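You operate a simulated robot arm through the tools that you are given. There is no shell and no other tool. Be economical: measure what you need, move in short steps, check, and stop when the job is done.

You are at the controls of a simulated robot arm. One attempt, no reset.

TASK
Put one level green spoon of tea in the small bowl.
Fine: lid off to the long platform; shake the spoon level over the tin and put it back; lid on the tin again.
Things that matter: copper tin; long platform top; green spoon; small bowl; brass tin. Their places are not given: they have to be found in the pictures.

Only the result counts: the job must be done as asked and must still hold three seconds after the hand-in. Knocking over, shifting, dropping, spilling or breaking anything else fails it. A push-on lid holds only when it is set on centred and level and pressed home; a screw cap is set on level and turned clockwise until tight.

THE ROBOT
A 7-joint arm with a two-finger parallel gripper, fixed in place. Base frame: the origin is at the foot of the arm, x ahead of it, y to its left, z up; the work surface is at about z = 850. Readings come in mm, degrees, newtons and seconds.
With the tool pointing down near the work surface it reaches from about 300 to 700 mm from the base axis. Its first joint turns from -66.0 to 66.0 degrees. Payload 1.57 kg.
Tool frame: the origin (TCP) lies between the finger pads and is the grasp point; the fingertips stand 30 mm ahead of it; z points along the fingers, y is the line along which they close. Largest opening 110 mm; finger width 24, thickness 12; the body of the gripper, 48 by 112 mm, starts 78 mm behind the TCP.
Orientation is that of the tool frame in the base frame, as a unit quaternion [w, x, y, z]. With the fingers straight down and closing along the base's y, the tool's x points along the base's -x, its y along +y and its z along -z.

THE INTERFACE
- The arm moves only by the tool arm_command. Its argument "plan" is text: rows parted by semicolons, each of 7 numbers parted by spaces: the shift along the tool's x, y, z in mm, then the turn, a rotation vector about the tool's x, y, z in degrees, then the closure in counts, from 0 (fully open) to 255 (shut). In form: dx dy dz ax ay az hand; .... A call has 1 to 8 rows; each row is the pose to reach, as a shift and turn from the pose commanded when the call began, along the tool's axes at that moment. Rows are played at 5 a second. More than 50 mm and 8.6 degrees between two rows, or a gripper value outside its range, and nothing of the call is played. Where a pose cannot be reached the arm comes as near as it can. A force on the tool above 40 N (or 10 N above the force at the start of the call, whichever is more), or a blocked arm, ends the call early, and 0.2 s more pass. Each finger travels about 108 mm/s and halts on what it meets, pressing with about 23 N; the grip force reading is that of the motor and also rises with nothing between the fingers. The clock runs only during rows and for 0.2 s after the last one: add rows that repeat a pose to give the fingers time. The reply holds the time, the measured pose of the TCP, the force on the tool along the base axes, the opening and the grip force, in the units named above and with some noise.
- Cameras (640 x 400 px; columns grow to the right, rows downward): "scene" is fixed at [142.8, -389.3, 1384.5]; the picture's right is [0.90, -0.44, 0.00], its down [-0.32, -0.66, -0.68] and it looks along [0.30, 0.61, -0.73] (base axes); focal length 214 px, centre (320, 200). "wrist" rides on the gripper at [-36, 0, -80] in the tool frame; the picture's right is [0.00, -1.00, 0.00], its down [0.97, 0.00, -0.24] and it looks along [0.24, 0.00, 0.97] (tool axes); focal length 218 px, centre (320, 200).
- camera(camera): a new picture of that camera. It takes no simulated time.
- probe_pixels(camera, pixels): for up to 12 pixels [column, row] of the newest picture of that camera ("zoom" is the newest enlarged one), the place [x, y, z] in the base frame of the surface seen there, good to about 2 mm. It takes no simulated time.
- close_up(camera, box): a new picture of the part [left, top, right, bottom] of that camera's present view, enlarged. It takes no simulated time.
- finish_job(): hands the job in; it is judged then, once.

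Go step by step. Measure first, check grasps and placings, and put right what went wrong. The budget is 80 turns and 54 pictures, counting those below and the enlarged ones. Unless the task says otherwise, let go and move clear before handing in, and close with one line.

The tools are called by a JSON object that holds its "method" and its "body". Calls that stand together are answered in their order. arm_command: Moves the arm, as the interface text tells. Its arguments: {"type":"object","properties":{"plan":{"type":"string"}},"required":["plan"]} The other tools are called the same way: camera (camera) takes a picture; probe_pixels (camera, pixels) gives the place of the surface under pixels of a picture; close_up (camera, box) takes an enlarged picture of a part of a camera's view; finish_job () hands the job in.

At the start:

```text
clock: 0.0
eef_pos: [480.6, 12.1, 1203.6]
orientation: [-0.001, 0.0, 1.0, 0.0]
ft_force: [0.3, 0.0, 0.9]
finger_gap: 110.0
gripper_force: 0.0
```

scene: 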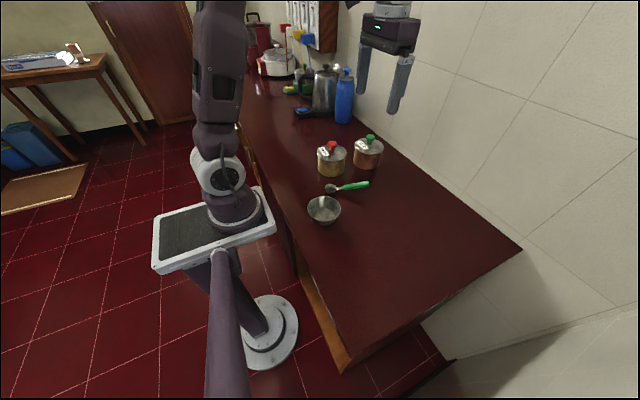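
wrist: 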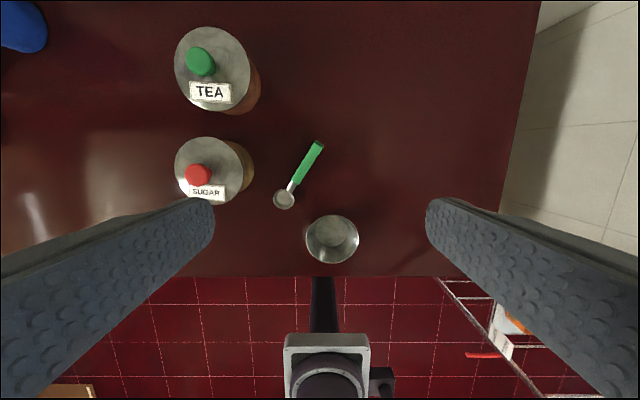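

The copper tin with the green knob is labelled TEA (wrist px 212,70), the spoon lies at (300,175) and the bowl at (332,238). I'll zoom in to find the long platform and measure everything.

{"method": "close_up", "body": {"camera": "scene", "box": [230, 40, 430, 165]}}

{"method": "close_up", "body": {"camera": "wrist", "box": [150, 10, 390, 280]}}

{"method": "close_up", "body": {"camera": "scene", "box": [290, 120, 410, 240]}}

```text
3.20 times, centred on (330, 102) of scene
```

zoom: 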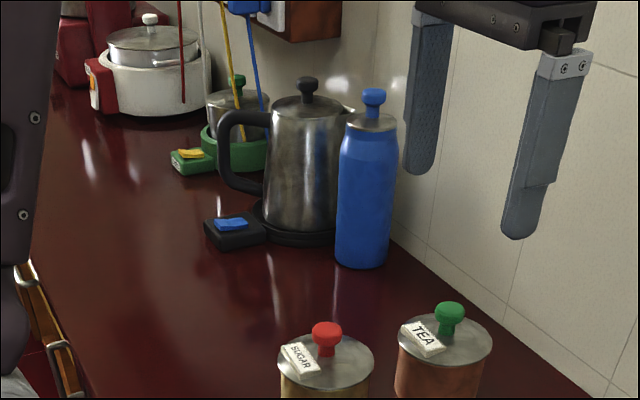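

```text
1.48 times, centred on (270, 145) of wrist
```

zoom: 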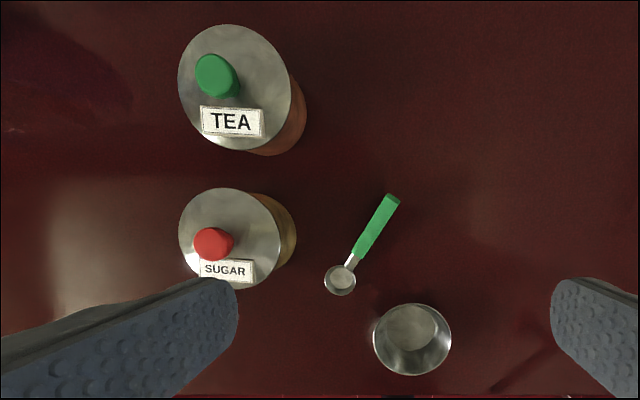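

```text
3.33 times, centred on (350, 180) of scene
```

zoom: 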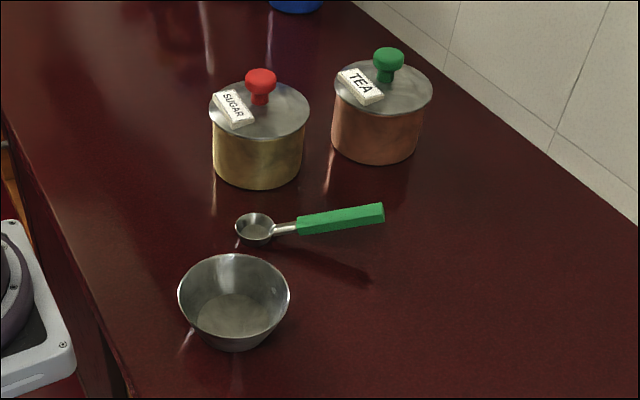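

The "long platform" must be the counter itself; nothing else is near. I'll probe the lid, knob, spoon and bowl in the last enlarged view.

{"method": "probe_pixels", "body": {"camera": "zoom", "pixels": [[388, 55], [388, 68], [384, 80], [380, 110], [425, 85], [336, 92], [380, 158], [380, 210], [300, 224], [285, 229], [255, 220], [255, 242]]}}

{"method": "probe_pixels", "body": {"camera": "wrist", "pixels": [[200, 62], [225, 50], [316, 146], [307, 164], [296, 182], [284, 199], [332, 218], [332, 240], [309, 240], [356, 240], [332, 262], [300, 120]]}}

```text
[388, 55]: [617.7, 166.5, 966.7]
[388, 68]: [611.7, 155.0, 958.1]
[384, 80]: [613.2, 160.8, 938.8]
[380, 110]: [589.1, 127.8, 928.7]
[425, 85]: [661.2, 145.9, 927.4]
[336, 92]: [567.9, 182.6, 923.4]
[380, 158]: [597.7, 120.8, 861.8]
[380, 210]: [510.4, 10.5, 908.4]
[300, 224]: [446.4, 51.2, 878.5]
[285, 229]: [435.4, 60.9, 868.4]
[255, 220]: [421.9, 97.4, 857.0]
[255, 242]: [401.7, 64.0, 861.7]
```

```text
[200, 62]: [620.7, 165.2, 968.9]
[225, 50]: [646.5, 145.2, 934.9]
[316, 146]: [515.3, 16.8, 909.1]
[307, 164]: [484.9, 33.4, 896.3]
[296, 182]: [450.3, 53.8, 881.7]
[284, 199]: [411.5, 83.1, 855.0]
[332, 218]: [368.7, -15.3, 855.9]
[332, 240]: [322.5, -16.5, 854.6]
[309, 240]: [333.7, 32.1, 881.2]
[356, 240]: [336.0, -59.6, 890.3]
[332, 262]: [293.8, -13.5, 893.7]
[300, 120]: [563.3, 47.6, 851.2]
```

The spoon stands on its bowl with its handle sloping up from (435,61,868) to (513,13,909); the tea knob is near (619,163,966). I'll go above the knob and look from near.

{"method": "arm_command", "body": {"plan": "-23 25 24 0 0 0 0; -46 50 48 0 0 0 0; -69 75 72 0 0 0 0; -92 100 96 0 0 0 0; -115 125 120 0 0 0 0; -138 151 143 0 0 0 0; -138 151 143 0 0 0 0"}}

{"method": "camera", "body": {"camera": "wrist"}}

```text
clock: 1.6
eef_pos: [615.2, 164.2, 1058.3]
orientation: [-0.001, 0.0, 1.0, 0.0]
ft_force: [-0.6, -0.4, -0.2]
finger_gap: 110.3
gripper_force: 0.1
```

```text
48 pictures are left
```

wrist: 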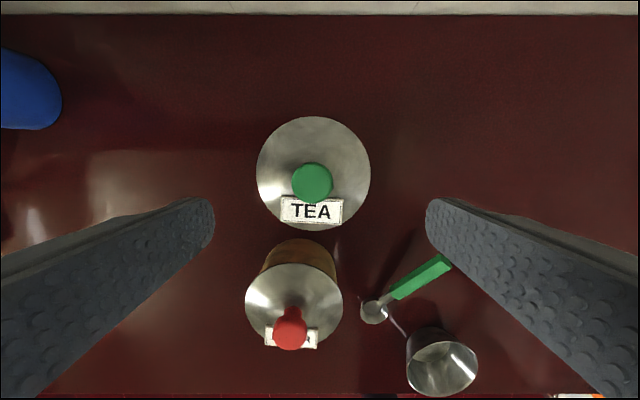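

I have the tea lid well in view (edge 257–370, rows 117–230; knob at 312,182). I'll probe its edges to get the centre, and places around it.

{"method": "probe_pixels", "body": {"camera": "wrist", "pixels": [[260, 175], [367, 175], [313, 120], [295, 182], [329, 182], [312, 166], [312, 183], [285, 210], [340, 210], [270, 300], [338, 300], [290, 325]]}}

```text
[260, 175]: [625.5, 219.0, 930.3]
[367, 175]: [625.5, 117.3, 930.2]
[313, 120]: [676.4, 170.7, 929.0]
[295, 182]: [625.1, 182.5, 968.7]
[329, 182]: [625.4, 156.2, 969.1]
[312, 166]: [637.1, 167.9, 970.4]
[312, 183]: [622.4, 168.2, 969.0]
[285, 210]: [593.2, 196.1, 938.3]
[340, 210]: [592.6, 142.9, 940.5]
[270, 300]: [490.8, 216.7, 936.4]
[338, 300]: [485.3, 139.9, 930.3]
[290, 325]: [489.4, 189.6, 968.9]
```

Lid centre is (624,168), radius about 53, plate top z 930, knob 27 wide with its top at 969. I'll align and lower in two stages.

{"method": "arm_command", "body": {"plan": "-4 2 20 0 0 0 0; -8 4 50 0 0 0 0; -8 4 50 0 0 0 0; -8 4 50 0 0 0 0"}}

```text
clock: 2.6
eef_pos: [624.2, 167.5, 1007.4]
orientation: [0.0, -0.001, 1.0, 0.001]
ft_force: [0.3, -0.4, -0.4]
finger_gap: 109.7
gripper_force: 0.0
```

Aligned at (624.2,167.5). Lowering to z≈963 and closing on the knob.

{"method": "arm_command", "body": {"plan": "0 0 22 0 0 0 0; 0 0 43 0 0 0 0; 0 0 43 0 0 0 0; 0 0 43 0 0 0 120; 0 0 43 0 0 0 255; 0 0 43 0 0 0 255; 0 0 43 0 0 0 255; 0 0 43 0 0 0 255"}}

```text
clock: 4.4
eef_pos: [625.1, 169.6, 967.1]
orientation: [0.0, 0.0, 1.0, 0.001]
ft_force: [1.9, 1.4, 9.7]
finger_gap: 32.8
gripper_force: 23.2
```

Gripped at 32.8 mm. Now lifting gently straight up.

{"method": "arm_command", "body": {"plan": "0 0 -5 0 0 0 255; 0 0 -10 0 0 0 255; 0 0 -20 0 0 0 255; 0 0 -40 0 0 0 255; 0 0 -70 0 0 0 255; 0 0 -100 0 0 0 255; 0 0 -100 0 0 0 255"}}

{"method": "camera", "body": {"camera": "scene"}}

{"method": "camera", "body": {"camera": "wrist"}}

```text
clock: 6.0
eef_pos: [625.4, 170.1, 1066.9]
orientation: [0.0, 0.001, 1.0, 0.0]
ft_force: [-0.4, 0.0, -0.9]
finger_gap: 32.8
gripper_force: 23.8
```

```text
47 pictures are left
```

scene: 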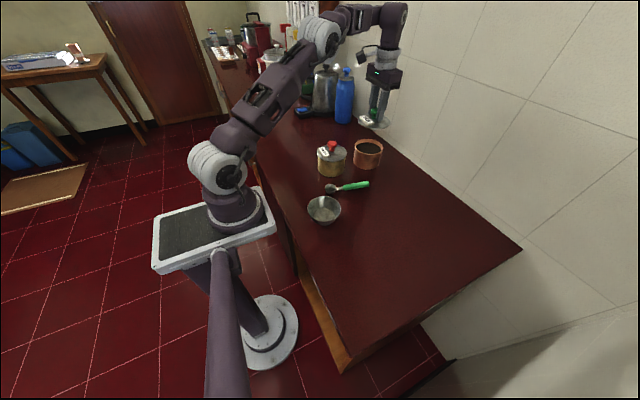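

```text
46 pictures are left
```

wrist: 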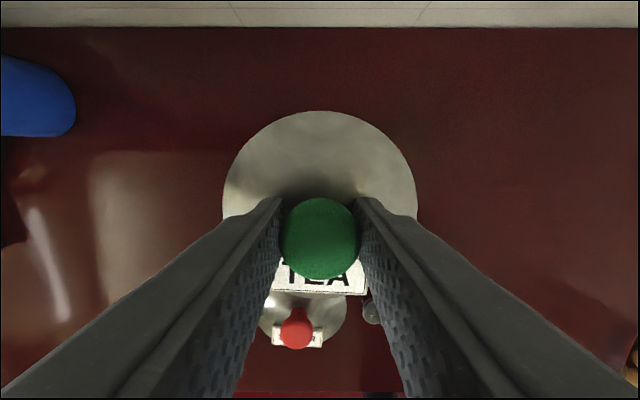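

The lid is off and level in the grip. I'll carry it to clear counter at about (580,−130).

{"method": "arm_command", "body": {"plan": "6 -40 0 0 0 0 255; 12 -80 0 0 0 0 255; 18 -120 0 0 0 0 255; 24 -160 0 0 0 0 255; 30 -200 0 0 0 0 255; 36 -240 10 0 0 0 255; 43 -280 20 0 0 0 255; 45 -300 40 0 0 0 255"}}

{"method": "camera", "body": {"camera": "scene"}}

```text
clock: 7.8
eef_pos: [581.3, -131.7, 1029.7]
orientation: [0.001, -0.001, 1.0, 0.0]
ft_force: [-0.4, -0.9, -1.6]
finger_gap: 32.7
gripper_force: 22.3
```

```text
45 pictures are left
```

scene: 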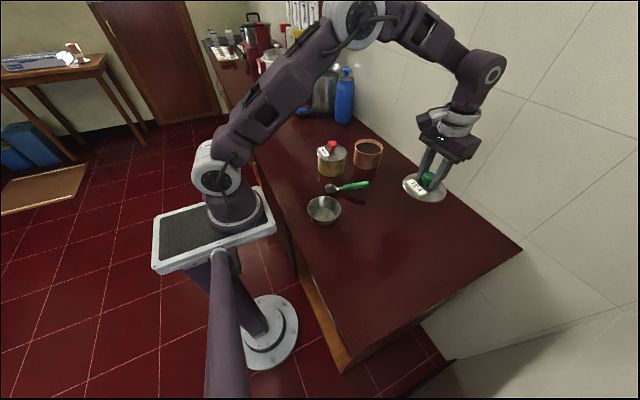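

Clear counter under the lid. Lowering towards contact: TCP z about 895 first, then small steps.

{"method": "arm_command", "body": {"plan": "0 0 40 0 0 0 255; 0 0 80 0 0 0 255; 0 0 110 0 0 0 255; 0 0 122 0 0 0 255; 0 0 128 0 0 0 255; 0 0 128 0 0 0 255"}}

```text
clock: 9.2
eef_pos: [582.2, -133.0, 899.5]
orientation: [0.0, -0.002, 1.0, 0.0]
ft_force: [-0.2, 0.7, -0.5]
finger_gap: 32.9
gripper_force: 22.6
```

{"method": "arm_command", "body": {"plan": "0 0 2 0 0 0 255; 0 0 4 0 0 0 255; 0 0 6 0 0 0 255; 0 0 6 0 0 0 255"}}

{"method": "close_up", "body": {"camera": "scene", "box": [380, 140, 480, 220]}}

```text
clock: 9.9
eef_pos: [581.3, -134.4, 898.7]
orientation: [0.001, 0.0, 1.0, -0.002]
ft_force: [-4.1, 1.3, 11.3]
finger_gap: 32.6
gripper_force: 23.1
stopped in row 3: the force on the tool passed its limit (the readings are from after the stop); the commanded pose is now the measured one
```

```text
5.00 times, centred on (430, 180) of scene
```

zoom: 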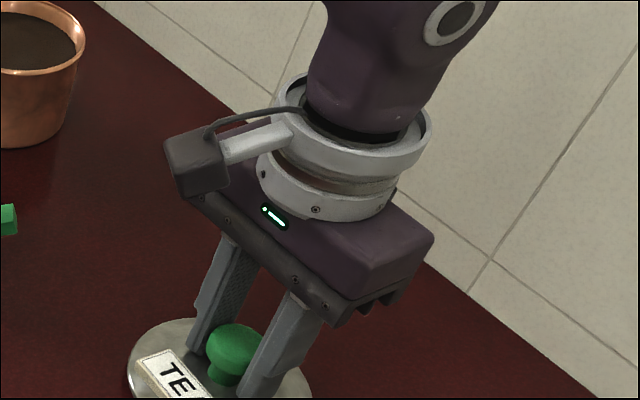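

Contact at TCP z≈899: the lid is on the counter. Release and rise.

{"method": "arm_command", "body": {"plan": "0 0 0 0 0 0 160; 0 0 0 0 0 0 120; 0 0 0 0 0 0 100; 0 0 -30 0 0 0 100; 0 0 -70 0 0 0 60; 0 0 -110 0 0 0 60; 0 0 -150 0 0 0 60; 0 0 -150 0 0 0 60"}}

{"method": "camera", "body": {"camera": "wrist"}}

{"method": "close_up", "body": {"camera": "scene", "box": [300, 120, 460, 220]}}

```text
clock: 11.7
eef_pos: [583.0, -132.6, 1047.9]
orientation: [0.001, 0.0, 1.0, 0.0]
ft_force: [0.0, -0.6, -0.1]
finger_gap: 84.3
gripper_force: 0.0
```

```text
43 pictures are left
```

wrist: 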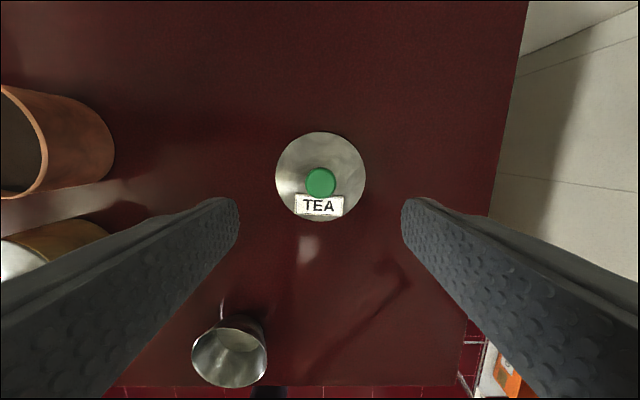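

```text
4.00 times, centred on (380, 170) of scene
```

zoom: 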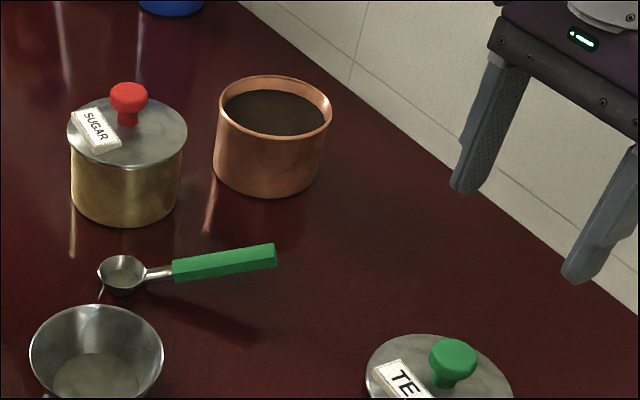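

The lid lies knob-up on the counter and the tin shows tea. Probing the tin rim, tea surface, spoon and lid.

{"method": "probe_pixels", "body": {"camera": "zoom", "pixels": [[272, 78], [328, 110], [219, 96], [275, 135], [272, 115], [245, 108], [300, 115], [275, 246], [225, 262], [178, 268], [122, 260], [122, 278]]}}

{"method": "probe_pixels", "body": {"camera": "wrist", "pixels": [[321, 183], [277, 178], [364, 178], [320, 134], [320, 218]]}}

```text
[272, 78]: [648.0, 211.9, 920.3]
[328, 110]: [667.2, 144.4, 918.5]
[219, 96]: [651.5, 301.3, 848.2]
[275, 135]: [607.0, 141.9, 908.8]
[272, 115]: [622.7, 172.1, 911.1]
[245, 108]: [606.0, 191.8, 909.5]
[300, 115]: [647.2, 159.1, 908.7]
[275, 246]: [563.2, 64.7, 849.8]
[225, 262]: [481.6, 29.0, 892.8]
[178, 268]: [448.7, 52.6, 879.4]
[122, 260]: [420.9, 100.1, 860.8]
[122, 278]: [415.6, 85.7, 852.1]
```

```text
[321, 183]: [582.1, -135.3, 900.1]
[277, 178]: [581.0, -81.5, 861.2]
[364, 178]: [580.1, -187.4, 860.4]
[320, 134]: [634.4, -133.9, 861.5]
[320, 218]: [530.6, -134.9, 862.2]
```

Tea surface is at z≈910, rim 920, the lid lies at (582,−135). Next I go above the spoon handle near (497,28), turning 29.4° so that the fingers close across it.

{"method": "arm_command", "body": {"plan": "14 27 0 0 0 5 60; 29 54 0 0 0 10 60; 44 81 0 0 0 15 60; 58 108 0 0 0 20 60; 72 135 0 0 0 25 80; 86 161 10 0 0 29.4 100; 86 161 20 0 0 29.4 120; 86 161 20 0 0 29.4 120"}}

{"method": "camera", "body": {"camera": "wrist"}}

```text
clock: 13.5
eef_pos: [496.8, 26.0, 1026.5]
orientation: [0.001, 0.253, 0.967, -0.001]
ft_force: [0.8, 0.1, 0.8]
finger_gap: 58.1
gripper_force: 0.0
```

```text
41 pictures are left
```

wrist: 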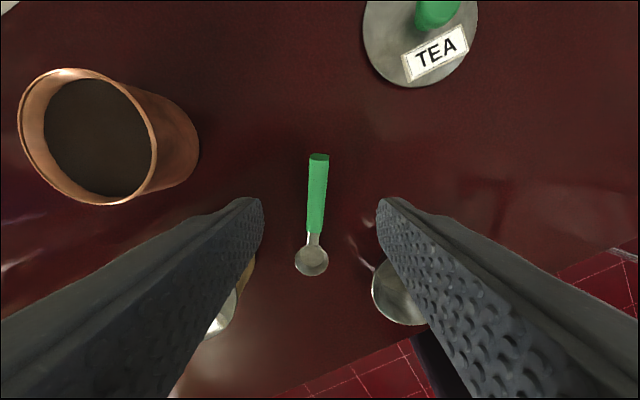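

Spoon is nearly aligned in view (319,155 → 312,262). Probing the handle and bowl accurately.

{"method": "probe_pixels", "body": {"camera": "wrist", "pixels": [[319, 162], [318, 175], [317, 195], [316, 225], [310, 180], [326, 180], [312, 240], [297, 262], [326, 262], [312, 248], [312, 275], [312, 262]]}}

{"method": "close_up", "body": {"camera": "wrist", "box": [260, 140, 380, 290]}}

```text
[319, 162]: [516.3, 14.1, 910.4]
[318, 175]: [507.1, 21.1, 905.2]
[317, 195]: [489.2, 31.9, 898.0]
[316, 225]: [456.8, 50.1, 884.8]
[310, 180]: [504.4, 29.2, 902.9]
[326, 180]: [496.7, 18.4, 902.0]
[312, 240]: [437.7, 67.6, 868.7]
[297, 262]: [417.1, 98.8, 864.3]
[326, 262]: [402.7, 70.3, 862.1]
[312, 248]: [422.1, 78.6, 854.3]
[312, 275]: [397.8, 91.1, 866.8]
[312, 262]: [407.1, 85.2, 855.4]
```

```text
2.67 times, centred on (320, 215) of wrist
```

zoom: 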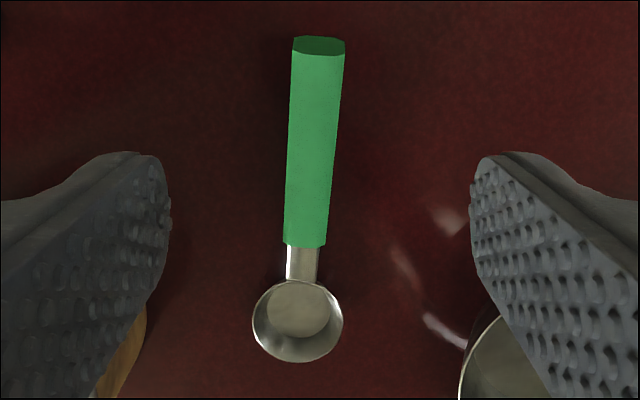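

Handle axis runs at about −32°, grip point (497,26.5), handle centre z≈896, spoon bowl centre (410,84.5), rim 864. I'll turn 2.5° more, lower, and close.

{"method": "arm_command", "body": {"plan": "0 0 40 0 0 2.5 120; 0 0 80 0 0 2.5 120; 0 0 115 0 0 2.5 120; 0 0 130 0 0 2.5 120; 0 0 130 0 0 2.5 120; 0 0 130 0 0 2.5 180; 0 0 130 0 0 2.5 255; 0 0 130 0 0 2.5 255"}}

{"method": "close_up", "body": {"camera": "scene", "box": [300, 140, 420, 220]}}

```text
clock: 15.3
eef_pos: [496.7, 25.9, 898.4]
orientation: [0.002, 0.275, 0.961, -0.002]
ft_force: [0.4, -0.1, -0.4]
finger_gap: 17.1
gripper_force: 23.1
```

```text
5.00 times, centred on (360, 180) of scene
```

zoom: 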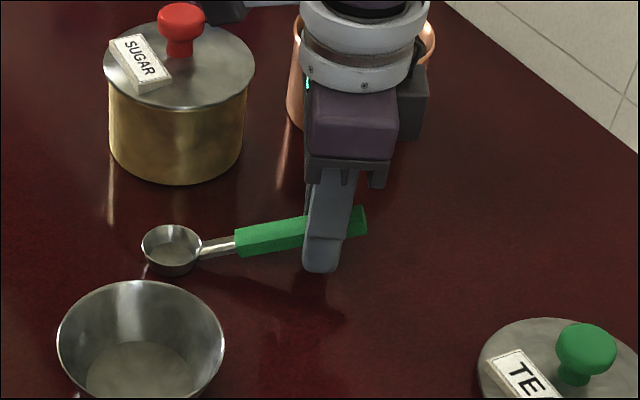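

Grip is good at 17 mm. Lifting the spoon straight up 150 mm.

{"method": "arm_command", "body": {"plan": "0 0 -10 0 0 0 255; 0 0 -40 0 0 0 255; 0 0 -80 0 0 0 255; 0 0 -120 0 0 0 255; 0 0 -160 0 0 0 255; 0 0 -160 0 0 0 255"}}

{"method": "camera", "body": {"camera": "wrist"}}

```text
clock: 16.7
eef_pos: [498.6, 26.7, 1056.4]
orientation: [0.001, 0.275, 0.961, -0.001]
ft_force: [-0.3, -0.2, 0.4]
finger_gap: 17.2
gripper_force: 23.2
```

```text
38 pictures are left
```

wrist: 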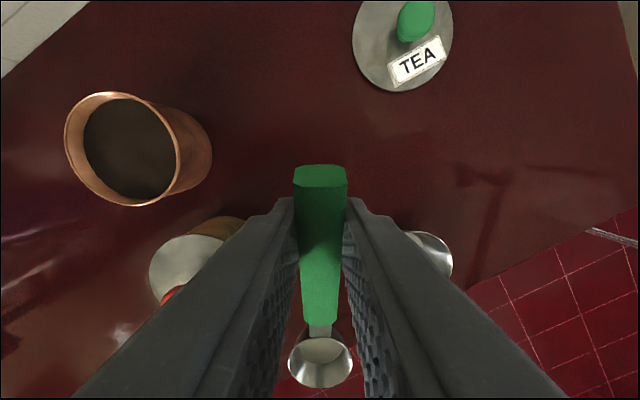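

The spoon is held and came up whole. I'll probe its bowl rim to learn its place relative to the TCP.

{"method": "probe_pixels", "body": {"camera": "wrist", "pixels": [[290, 362], [351, 362], [320, 386], [320, 342], [320, 352], [320, 175], [320, 310]]}}

```text
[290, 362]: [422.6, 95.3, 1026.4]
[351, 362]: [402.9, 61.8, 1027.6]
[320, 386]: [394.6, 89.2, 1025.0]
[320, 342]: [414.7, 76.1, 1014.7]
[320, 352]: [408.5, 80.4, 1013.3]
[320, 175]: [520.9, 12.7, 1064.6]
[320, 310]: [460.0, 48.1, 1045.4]
```

Bowl of the spoon is at tool (100, −1, rim +30), 40 wide, 12 deep. I'll turn 58° so the handle points to −y and bring the bowl above the tin at (624,146).

{"method": "arm_command", "body": {"plan": "-12 10.4 0 0 0 7.25 255; -24 20.7 0 0 0 14.5 255; -36 31 0 0 0 21.75 255; -48 41.5 0 0 0 29 255; -60 52 0 0 0 36.25 255; -72.5 62 0 0 0 43.5 255; -84.5 72.5 0 0 0 50.75 255; -96.8 82.9 0 0 0 58 255"}}

{"method": "camera", "body": {"camera": "wrist"}}

{"method": "camera", "body": {"camera": "scene"}}

```text
clock: 18.5
eef_pos: [622.5, 47.2, 1058.8]
orientation: [0.002, 0.707, 0.707, 0.0]
ft_force: [0.4, 0.0, -0.2]
finger_gap: 17.3
gripper_force: 23.1
```

```text
37 pictures are left
```

wrist: 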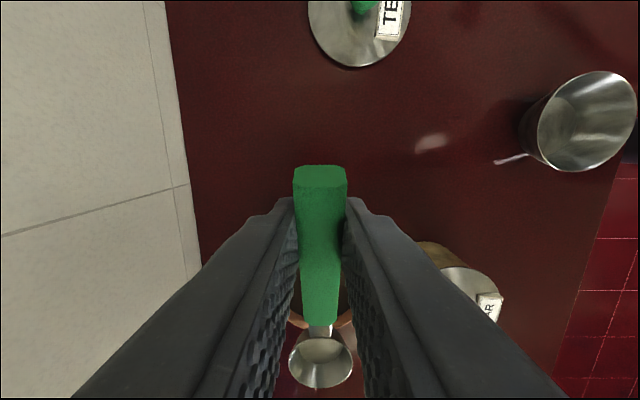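

```text
36 pictures are left
```

scene: 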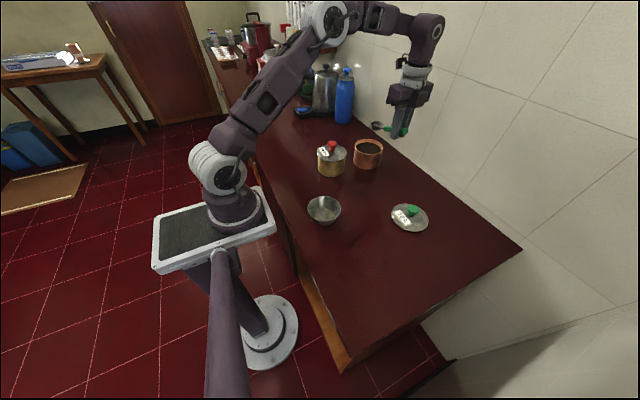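

Now pitch the spoon nose-down 30° above the near side of the tin (bowl about z 970), then check position before the dip.

{"method": "arm_command", "body": {"plan": "5 0 0 0 -7.5 0 255; 12 1 0 0 -15 0 255; 19 1 4 0 -22.5 0 255; 27 1 13 0 -30 0 255; 27 1 13 0 -30 0 255"}}

{"method": "close_up", "body": {"camera": "scene", "box": [320, 80, 440, 180]}}

```text
clock: 19.7
eef_pos: [621.5, 72.9, 1045.4]
orientation: [0.185, 0.682, 0.684, -0.183]
ft_force: [-0.3, -0.4, -1.3]
finger_gap: 17.3
gripper_force: 23.5
```

```text
4.00 times, centred on (380, 130) of scene
```

zoom: 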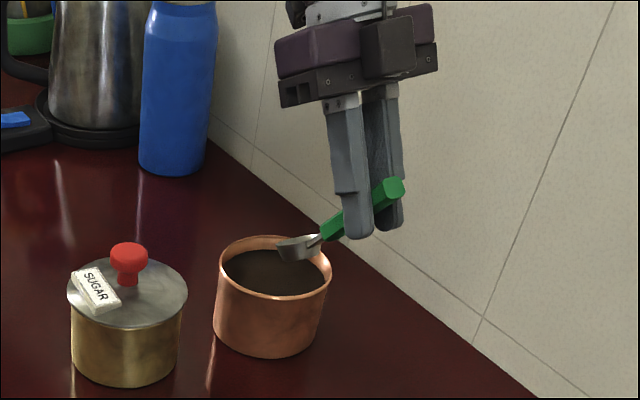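

Nose-down spoon is seen at zoom (297,248). Probing the bowl lips against the tin rim.

{"method": "probe_pixels", "body": {"camera": "zoom", "pixels": [[279, 243], [284, 258], [297, 247], [312, 240], [323, 238], [275, 298], [219, 275], [329, 275], [255, 275], [400, 187]]}}

```text
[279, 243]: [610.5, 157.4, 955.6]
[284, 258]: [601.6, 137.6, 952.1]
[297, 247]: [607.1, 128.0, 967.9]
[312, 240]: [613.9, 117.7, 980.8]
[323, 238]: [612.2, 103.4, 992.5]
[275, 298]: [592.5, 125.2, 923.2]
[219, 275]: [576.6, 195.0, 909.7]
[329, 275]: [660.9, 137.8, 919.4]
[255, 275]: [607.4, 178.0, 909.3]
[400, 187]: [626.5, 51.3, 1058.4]
```

The bowl is over the opening, a bit toward the near rim. I'll move 8 mm further in, dip about 65 mm, then push forward through the tea.

{"method": "arm_command", "body": {"plan": "6.9 2 -4 0 0 0 255; 21.9 2 22 0 0 0 255; 31.9 2 39.3 0 0 0 255; 39.4 2 52.3 0 0 0 255; 45 2 49.7 0 0 0 255; 50.3 2 47.2 0 0 0 255; 60.7 2 41.2 0 0 0 255; 60.7 2 41.2 0 0 0 255"}}

{"method": "close_up", "body": {"camera": "scene", "box": [320, 80, 440, 180]}}

```text
clock: 21.5
eef_pos: [624.6, 104.3, 978.3]
orientation: [0.186, 0.683, 0.683, -0.183]
ft_force: [0.4, -8.0, 14.5]
finger_gap: 17.3
gripper_force: 22.8
```

```text
4.00 times, centred on (380, 130) of scene
```

zoom: 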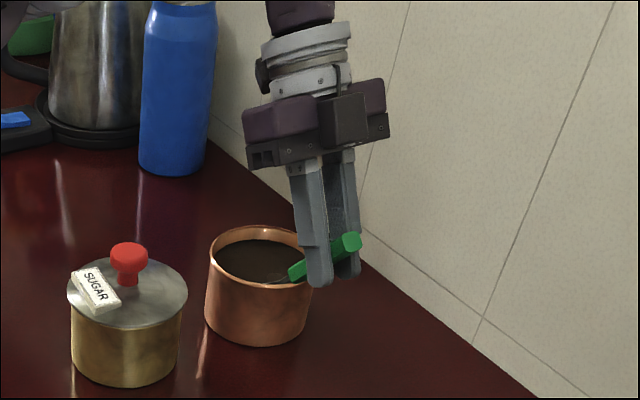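

The copper tin seems to have slid a bit (left rim 219→208 in zoom). I'll probe to see by how much before going on.

{"method": "probe_pixels", "body": {"camera": "zoom", "pixels": [[212, 255], [255, 230], [265, 288], [265, 300], [250, 340], [210, 305], [240, 260], [280, 270], [290, 278], [276, 278], [300, 262], [345, 245]]}}

{"method": "camera", "body": {"camera": "wrist"}}

```text
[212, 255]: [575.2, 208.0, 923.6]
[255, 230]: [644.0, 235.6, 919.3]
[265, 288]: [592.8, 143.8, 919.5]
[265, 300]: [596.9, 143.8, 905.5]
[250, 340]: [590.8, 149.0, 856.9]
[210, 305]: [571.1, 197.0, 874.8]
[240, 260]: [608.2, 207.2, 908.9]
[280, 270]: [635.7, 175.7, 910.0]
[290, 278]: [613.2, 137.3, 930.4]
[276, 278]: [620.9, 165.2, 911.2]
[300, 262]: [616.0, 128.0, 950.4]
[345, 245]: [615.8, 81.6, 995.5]
```

```text
33 pictures are left
```

wrist: 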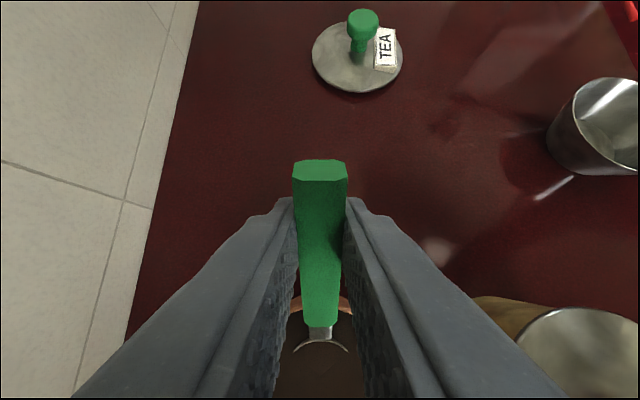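

The tin slid about 20 mm in +y, dragged through the tea. While the spoon is still in the tea I'll draw slowly back −20 mm to see whether the tin comes back with it.

{"method": "arm_command", "body": {"plan": "-4.3 0 2.5 0 0 0 255; -8.7 0 5 0 0 0 255; -13 0 7.5 0 0 0 255; -17.3 0 10 0 0 0 255; -17.3 0 10 0 0 0 255"}}

{"method": "close_up", "body": {"camera": "scene", "box": [320, 80, 440, 180]}}

{"method": "probe_pixels", "body": {"camera": "zoom", "pixels": [[265, 288], [265, 294], [255, 230], [250, 330]]}}

```text
clock: 22.7
eef_pos: [624.1, 85.4, 978.9]
orientation: [0.185, 0.682, 0.683, -0.183]
ft_force: [0.0, 3.8, 3.8]
finger_gap: 17.2
gripper_force: 22.9
```

```text
4.00 times, centred on (380, 130) of scene
```

zoom: 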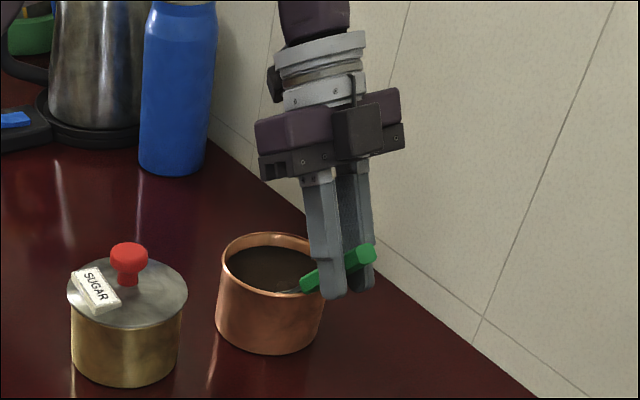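

```text
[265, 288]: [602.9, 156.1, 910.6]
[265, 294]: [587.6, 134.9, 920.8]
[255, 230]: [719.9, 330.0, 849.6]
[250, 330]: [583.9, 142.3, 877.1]
```

The tin came back with it, about 5–6 mm left. Drawing back another 6 mm and checking.

{"method": "arm_command", "body": {"plan": "-2.6 0 1.5 0 0 0 255; -5.2 0 3 0 0 0 255; -5.2 0 3 0 0 0 255"}}

{"method": "close_up", "body": {"camera": "scene", "box": [320, 80, 440, 180]}}

{"method": "probe_pixels", "body": {"camera": "zoom", "pixels": [[275, 298], [275, 297], [219, 275], [250, 340], [258, 236], [262, 236]]}}

```text
clock: 23.5
eef_pos: [624.3, 78.8, 978.4]
orientation: [0.184, 0.683, 0.683, -0.184]
ft_force: [-0.4, 2.7, 1.6]
finger_gap: 17.1
gripper_force: 23.2
```

```text
4.00 times, centred on (380, 130) of scene
```

zoom: 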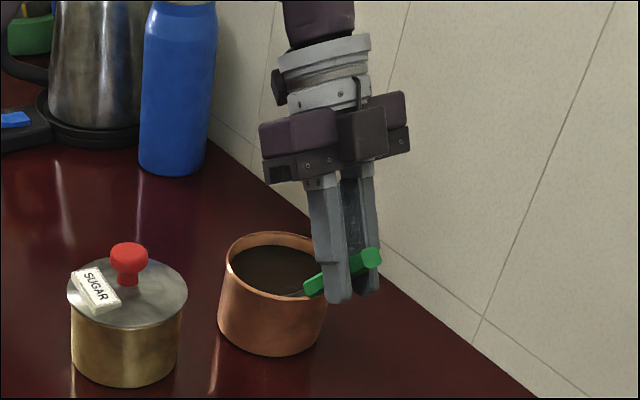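

```text
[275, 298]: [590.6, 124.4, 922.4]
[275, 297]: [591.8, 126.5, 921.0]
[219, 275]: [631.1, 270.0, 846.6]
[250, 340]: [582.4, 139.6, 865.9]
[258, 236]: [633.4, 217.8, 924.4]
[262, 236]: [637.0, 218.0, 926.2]
```

The tin is back within a few mm. Now I'll level the spoon out in place and lift, turning it up through the tea about its back lip.

{"method": "arm_command", "body": {"plan": "-3.6 0 9.1 0 7.5 0 255; -5.9 0 18 0 15 0 255; -6.9 0 26.1 0 22.5 0 255; -6.5 0 34.3 0 30 0 255; -14.7 0 20.1 0 30 0 255; -24.7 0 2.7 0 30 0 255; -37.2 0 -18.9 0 30 0 255; -37.2 0 -18.9 0 30 0 255"}}

{"method": "close_up", "body": {"camera": "scene", "box": [320, 80, 440, 180]}}

{"method": "close_up", "body": {"camera": "wrist", "box": [220, 260, 420, 400]}}

```text
clock: 25.3
eef_pos: [624.6, 58.0, 1013.9]
orientation: [0.002, 0.706, 0.709, 0.0]
ft_force: [-1.0, 0.3, 0.1]
finger_gap: 17.1
gripper_force: 22.9
```

```text
4.00 times, centred on (380, 130) of scene
```

zoom: 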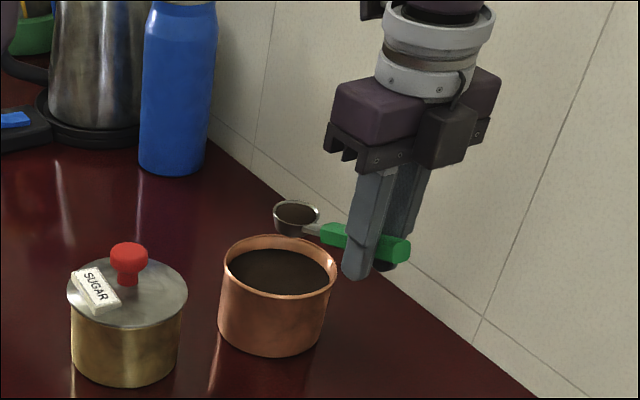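

```text
2.86 times, centred on (320, 330) of wrist
```

zoom: 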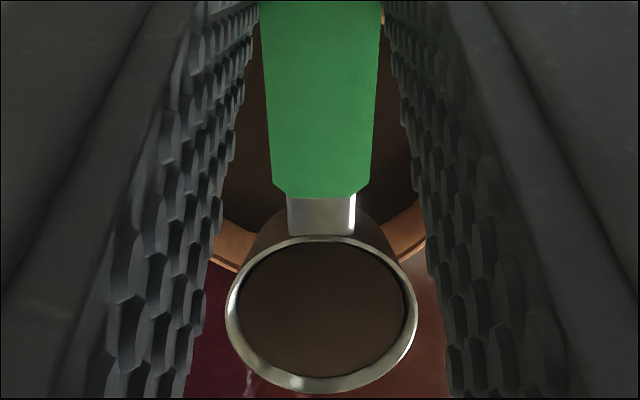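

The spoon carries tea. I'll probe its surface against the lip to see whether it is heaped or level.

{"method": "probe_pixels", "body": {"camera": "zoom", "pixels": [[320, 310], [320, 260], [320, 360], [260, 310], [385, 310], [230, 315], [413, 315], [320, 386], [320, 239]]}}

{"method": "close_up", "body": {"camera": "scene", "box": [380, 125, 410, 145]}}

```text
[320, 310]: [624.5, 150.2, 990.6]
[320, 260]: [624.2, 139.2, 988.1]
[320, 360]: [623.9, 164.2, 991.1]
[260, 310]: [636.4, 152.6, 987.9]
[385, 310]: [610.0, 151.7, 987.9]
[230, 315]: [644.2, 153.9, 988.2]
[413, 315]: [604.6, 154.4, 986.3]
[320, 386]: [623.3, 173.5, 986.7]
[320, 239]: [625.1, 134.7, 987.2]
```

```text
16.00 times, centred on (395, 135) of scene
```

zoom: 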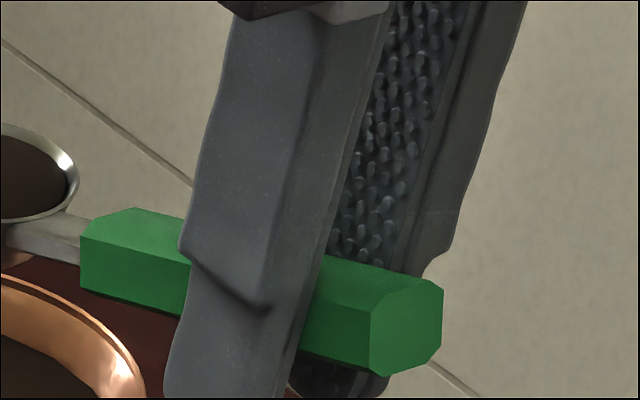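

The tea is slightly heaped (centre 990.6 against lip 987). I'll centre over the tin, lower a little and shake side to side.

{"method": "arm_command", "body": {"plan": "8 0 10 0 0 0 255; 14 0 25 0 0 0 255; 14 9 25 0 0 0 255; 14 -9 25 0 0 0 255; 14 9 25 0 0 0 255; 14 -9 25 0 0 0 255; 14 0 25 0 0 0 255; 14 0 25 0 0 0 255"}}

{"method": "close_up", "body": {"camera": "wrist", "box": [220, 260, 420, 400]}}

{"method": "probe_pixels", "body": {"camera": "zoom", "pixels": [[320, 310], [320, 260], [320, 360], [260, 310], [385, 310], [230, 315], [413, 315], [320, 386], [320, 239], [350, 330], [290, 290]]}}

```text
clock: 27.1
eef_pos: [623.3, 70.9, 988.8]
orientation: [0.001, 0.707, 0.708, 0.0]
ft_force: [0.1, -0.5, -0.7]
finger_gap: 17.2
gripper_force: 22.9
```

```text
2.86 times, centred on (320, 330) of wrist
```

zoom: 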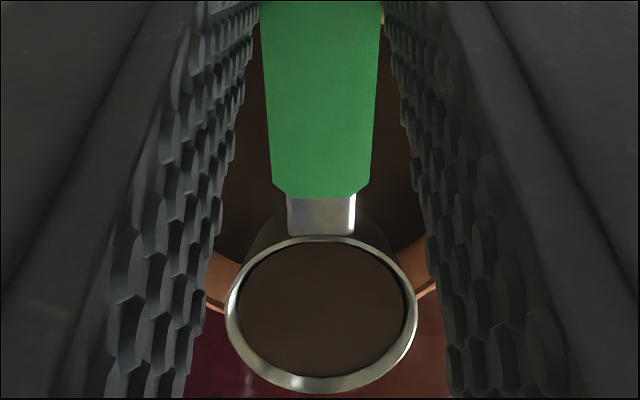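

```text
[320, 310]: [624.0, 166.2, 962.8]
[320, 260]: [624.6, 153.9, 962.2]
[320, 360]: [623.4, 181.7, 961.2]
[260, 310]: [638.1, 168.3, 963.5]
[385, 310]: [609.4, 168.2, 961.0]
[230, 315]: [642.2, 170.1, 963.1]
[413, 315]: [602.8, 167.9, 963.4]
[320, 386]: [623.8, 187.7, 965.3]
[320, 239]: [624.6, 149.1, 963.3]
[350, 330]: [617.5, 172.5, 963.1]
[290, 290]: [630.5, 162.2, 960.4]
```

Probes now give tea ≈962 against lip ≈963. I'll check the profile from the scene camera.

{"method": "close_up", "body": {"camera": "scene", "box": [375, 125, 411, 150]}}

{"method": "camera", "body": {"camera": "scene"}}

```text
16.00 times, centred on (393, 138) of scene
```

zoom: 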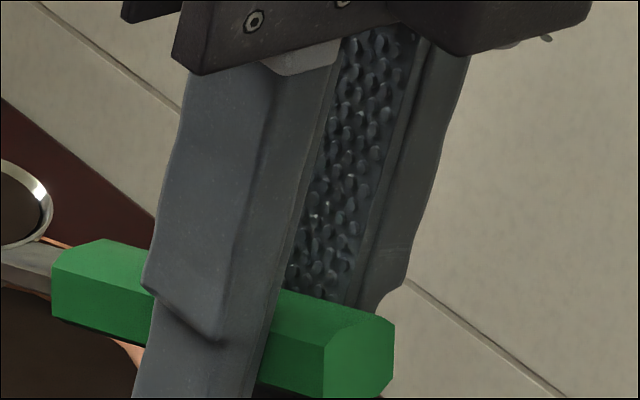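

```text
25 pictures are left
```

scene: 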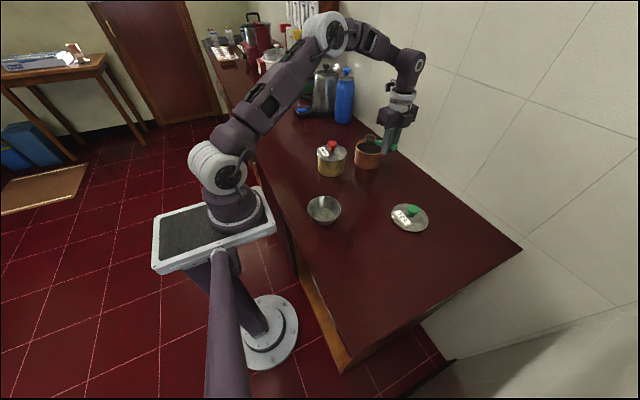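

{"method": "close_up", "body": {"camera": "scene", "box": [354, 128, 390, 152]}}

```text
16.00 times, centred on (372, 140) of scene
```

zoom: 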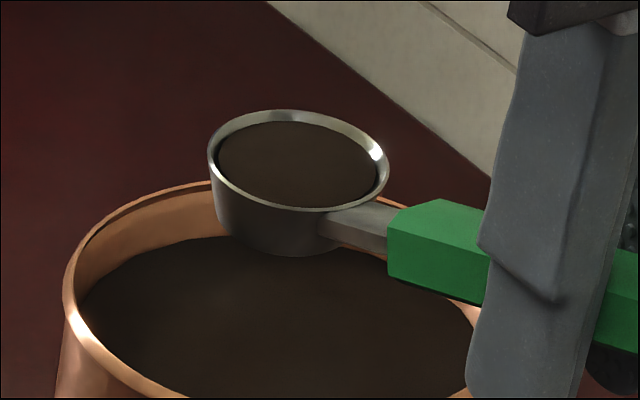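

The surface looks flat within the lip. One more short shake to make sure, then raise well clear.

{"method": "arm_command", "body": {"plan": "0 10 0 0 0 0 255; 0 -10 0 0 0 0 255; 0 10 0 0 0 0 255; 0 -10 0 0 0 0 255; 0 0 0 0 0 0 255; 0 0 0 0 0 0 255"}}

{"method": "close_up", "body": {"camera": "scene", "box": [354, 128, 390, 152]}}

{"method": "probe_pixels", "body": {"camera": "zoom", "pixels": [[297, 165], [240, 150], [350, 180], [300, 130], [300, 195], [212, 155], [385, 165], [290, 112]]}}

```text
clock: 28.5
eef_pos: [625.8, 71.0, 989.1]
orientation: [0.002, 0.707, 0.707, -0.001]
ft_force: [0.4, 0.9, 0.4]
finger_gap: 17.5
gripper_force: 23.0
```

```text
16.00 times, centred on (372, 140) of scene
```

zoom: 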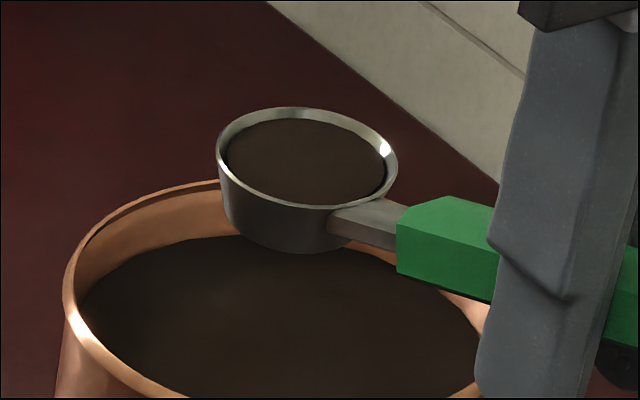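

```text
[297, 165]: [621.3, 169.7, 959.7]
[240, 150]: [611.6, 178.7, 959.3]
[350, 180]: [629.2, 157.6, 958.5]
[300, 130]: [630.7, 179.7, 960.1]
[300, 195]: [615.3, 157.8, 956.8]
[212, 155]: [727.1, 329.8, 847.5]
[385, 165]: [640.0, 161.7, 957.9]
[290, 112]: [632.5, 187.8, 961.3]
```

The spoon is level-full. Raise smoothly, then translate toward the bowl without turning.

{"method": "arm_command", "body": {"plan": "0 0 -8 0 0 0 255; 0 0 -26 0 0 0 255; 0 0 -46 0 0 0 255; 0 -6 -58 0 0 0 255; -8 -22 -62 0 0 0 255; -22 -44 -62 0 0 0 255; -36 -64 -62 0 0 0 255; -44 -74 -62 0 0 0 255"}}

{"method": "arm_command", "body": {"plan": "-5 -8 0 0 0 0 255; -19 -29 0 0 0 0 255; -35 -54 0 0 0 0 255; -51 -79 0 0 0 0 255; -67 -104 0 0 0 0 255; -82 -127 0 0 0 0 255; -94 -145 0 0 0 0 255; -99 -153 0 0 0 0 255"}}

{"method": "camera", "body": {"camera": "wrist"}}

{"method": "close_up", "body": {"camera": "scene", "box": [290, 110, 450, 230]}}

```text
clock: 30.3
eef_pos: [550.6, 27.8, 1050.0]
orientation: [0.001, 0.706, 0.708, -0.001]
ft_force: [0.1, 0.7, -0.6]
finger_gap: 17.2
gripper_force: 23.1
```

```text
clock: 32.1
eef_pos: [395.6, -74.2, 1050.4]
orientation: [0.001, 0.706, 0.708, -0.001]
ft_force: [0.3, 0.1, 0.2]
finger_gap: 17.4
gripper_force: 23.5
```

```text
22 pictures are left
```

wrist: 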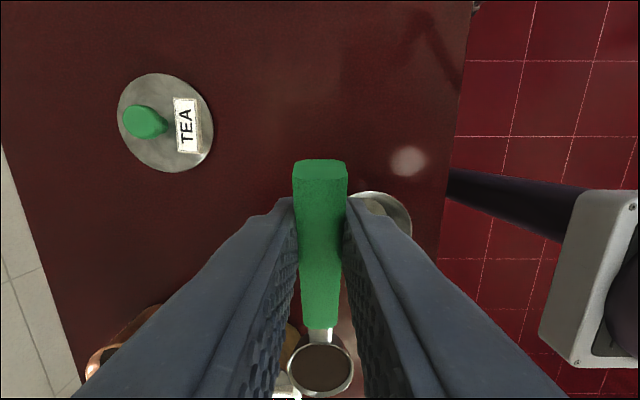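

```text
3.33 times, centred on (370, 170) of scene
```

zoom: 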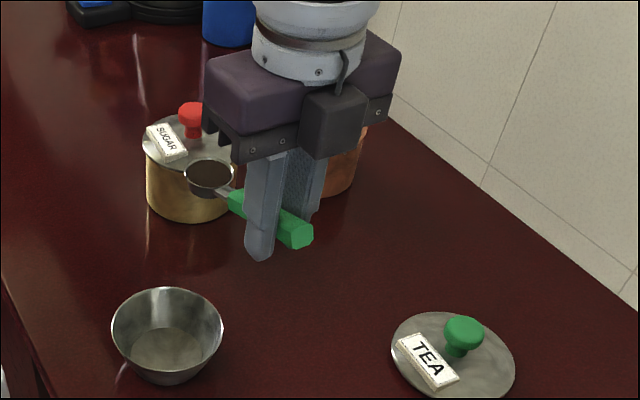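

Tea is still level in the spoon. I'll probe the small bowl's rim (zoom 112–223, rows 287–385) to find its centre.

{"method": "probe_pixels", "body": {"camera": "zoom", "pixels": [[113, 330], [222, 330], [167, 288], [165, 354], [130, 303], [205, 303], [167, 340], [135, 350], [200, 350]]}}

```text
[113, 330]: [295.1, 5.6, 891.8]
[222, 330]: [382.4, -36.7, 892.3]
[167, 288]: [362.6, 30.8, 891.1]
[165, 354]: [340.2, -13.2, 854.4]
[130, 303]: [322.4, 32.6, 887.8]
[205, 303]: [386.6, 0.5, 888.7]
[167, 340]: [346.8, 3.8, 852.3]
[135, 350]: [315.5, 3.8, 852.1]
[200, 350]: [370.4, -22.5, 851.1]
```

Small bowl centre is (340,−14), rim radius 49 at z 892. Moving the spoon over it and lowering, still level.

{"method": "arm_command", "body": {"plan": "-5 -6 0 0 0 0 255; -17 -20 5 0 0 0 255; -31 -36 18 0 0 0 255; -42 -49 38 0 0 0 255; -48 -55 62 0 0 0 255; -48 -55 84 0 0 0 255; -48 -55 92 0 0 0 255; -48 -55 92 0 0 0 255"}}

{"method": "close_up", "body": {"camera": "scene", "box": [280, 120, 420, 240]}}

{"method": "probe_pixels", "body": {"camera": "zoom", "pixels": [[210, 290], [190, 290], [200, 270], [230, 290], [200, 300]]}}

```text
clock: 33.9
eef_pos: [343.8, -119.5, 958.0]
orientation: [0.001, 0.705, 0.709, 0.0]
ft_force: [0.9, 0.3, 0.0]
finger_gap: 17.3
gripper_force: 23.1
```

```text
3.33 times, centred on (350, 180) of scene
```

zoom: 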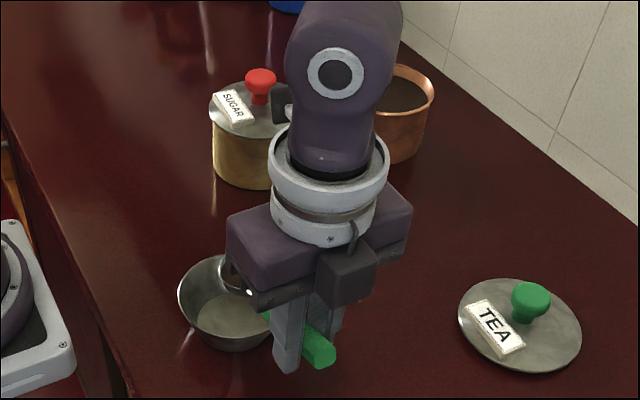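

```text
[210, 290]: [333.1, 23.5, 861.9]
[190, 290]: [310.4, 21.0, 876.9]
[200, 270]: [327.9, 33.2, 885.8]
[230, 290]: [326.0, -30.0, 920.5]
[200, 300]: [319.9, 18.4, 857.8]
```

The spoon is over the bowl at about (343,−21,931). Tipping it nose-down about its own bowl to 64°.

{"method": "arm_command", "body": {"plan": "4.2 -1 -12.4 0 -8 0 255; 9.7 -2 -23 0 -16 0 255; 16.9 -2 -31.5 0 -24 0 255; 25.7 -2 -38.8 0 -32 0 255; 36.8 -2 -45.7 0 -40 0 255; 48 -2 -50.9 0 -48 0 255; 61.1 -2 -56.3 0 -56 0 255; 74.8 -2 -59.9 0 -64 0 255"}}

{"method": "close_up", "body": {"camera": "scene", "box": [280, 120, 420, 240]}}

```text
clock: 35.7
eef_pos: [341.0, -45.6, 1017.4]
orientation: [0.378, 0.598, 0.6, -0.374]
ft_force: [0.4, 0.5, -0.2]
finger_gap: 17.3
gripper_force: 22.9
out of reach, approached as far as the arm can: row 5, 6
```

```text
3.33 times, centred on (350, 180) of scene
```

zoom: 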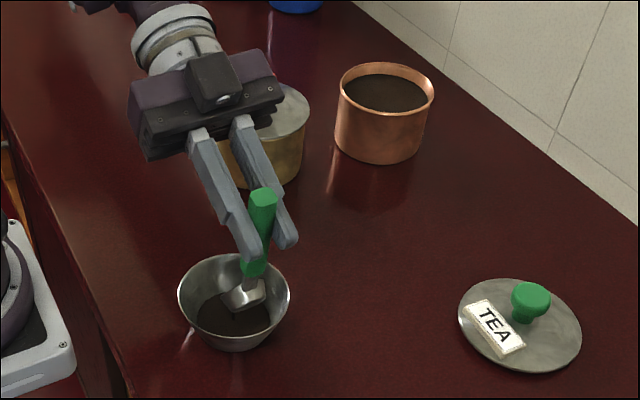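

The tea is falling into the bowl. Tipping 24° further with a small shake to empty the spoon.

{"method": "arm_command", "body": {"plan": "4.7 0 -13.4 0 -8 0 255; 11.2 0 -26 0 -16 0 255; 19.4 0 -37.5 0 -24 0 255; 19.4 6 -37.5 0 -24 0 255; 19.4 -6 -37.5 0 -24 0 255; 19.4 6 -37.5 0 -24 0 255; 19.4 0 -37.5 0 -24 0 255; 19.4 0 -37.5 0 -24 0 255"}}

{"method": "close_up", "body": {"camera": "scene", "box": [290, 150, 390, 230]}}

```text
clock: 37.5
eef_pos: [346.6, -3.9, 1017.1]
orientation: [0.492, 0.508, 0.509, -0.491]
ft_force: [-0.2, -0.4, -0.2]
finger_gap: 17.3
gripper_force: 22.6
out of reach, approached as far as the arm can: row 3, 5, 7, 8
```

```text
5.00 times, centred on (340, 190) of scene
```

zoom: 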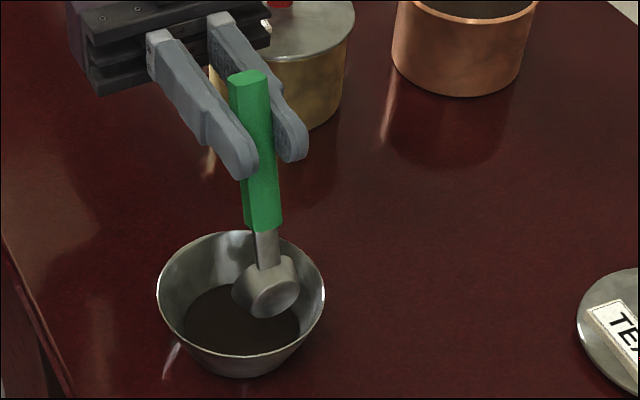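

The tea is in the bowl and the spoon looks empty. Raising and turning the spoon level again.

{"method": "arm_command", "body": {"plan": "-30 0 0 0 0 0 255; -60 0 0 0 0 0 255; -60 0 0 0 8 0 255; -60 0 0 0 16 0 255; -60 0 0 0 24 0 255; -60 0 0 0 32 0 255; -60 0 0 0 40 0 255; -60 0 0 0 48 0 255"}}

{"method": "arm_command", "body": {"plan": "0 0 0 0 8 0 255; 0 0 0 0 16 0 255; 0 0 0 0 24 0 255; 0 0 0 0 32 0 255; 0 0 0 0 40 0 255; 0 0 0 0 40 0 255"}}

{"method": "close_up", "body": {"camera": "scene", "box": [280, 90, 440, 230]}}

```text
clock: 39.3
eef_pos: [347.5, -5.7, 1077.6]
orientation: [0.243, 0.664, 0.665, -0.241]
ft_force: [-0.1, 0.4, -1.0]
finger_gap: 17.0
gripper_force: 22.9
```

```text
clock: 40.7
eef_pos: [347.9, -6.0, 1076.1]
orientation: [0.002, 0.707, 0.707, 0.002]
ft_force: [-0.2, 0.0, 0.5]
finger_gap: 17.1
gripper_force: 23.0
```

```text
2.86 times, centred on (360, 160) of scene
```

zoom: 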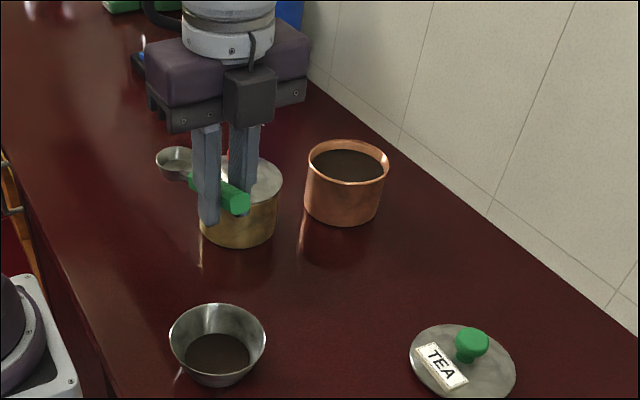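

Spoon empty, no spill visible. Returning it to above its starting place, (496.7,25.9) with yaw 32°.

{"method": "arm_command", "body": {"plan": "4 18.6 0 0 0 -7.25 255; 8 37.2 0 0 0 -14.5 255; 12 55.9 0 0 0 -21.75 255; 16 74.5 0 0 0 -29 255; 20 93 0 0 0 -36.25 255; 24 111.7 0 0 0 -43.5 255; 28 130.4 0 0 0 -50.75 255; 32 149 0 0 0 -58 255"}}

{"method": "arm_command", "body": {"plan": "0 0 35 0 0 0 255; 0 0 75 0 0 0 255; 0 0 115 0 0 0 255; 0 0 145 0 0 0 255; 0 0 160 0 0 0 255; 0 0 167 0 0 0 255; 0 0 167 0 0 0 255"}}

{"method": "close_up", "body": {"camera": "scene", "box": [300, 140, 420, 220]}}

```text
clock: 42.5
eef_pos: [496.3, 26.2, 1077.8]
orientation: [0.002, 0.273, 0.962, 0.0]
ft_force: [-0.5, 0.2, -0.6]
finger_gap: 17.4
gripper_force: 23.5
```

```text
clock: 44.1
eef_pos: [496.6, 26.8, 911.1]
orientation: [0.002, 0.275, 0.961, -0.001]
ft_force: [-0.3, -0.7, -0.1]
finger_gap: 17.3
gripper_force: 23.2
```

```text
5.00 times, centred on (360, 180) of scene
```

zoom: 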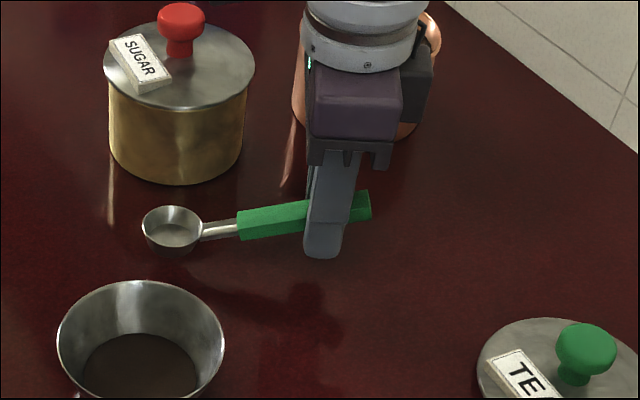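

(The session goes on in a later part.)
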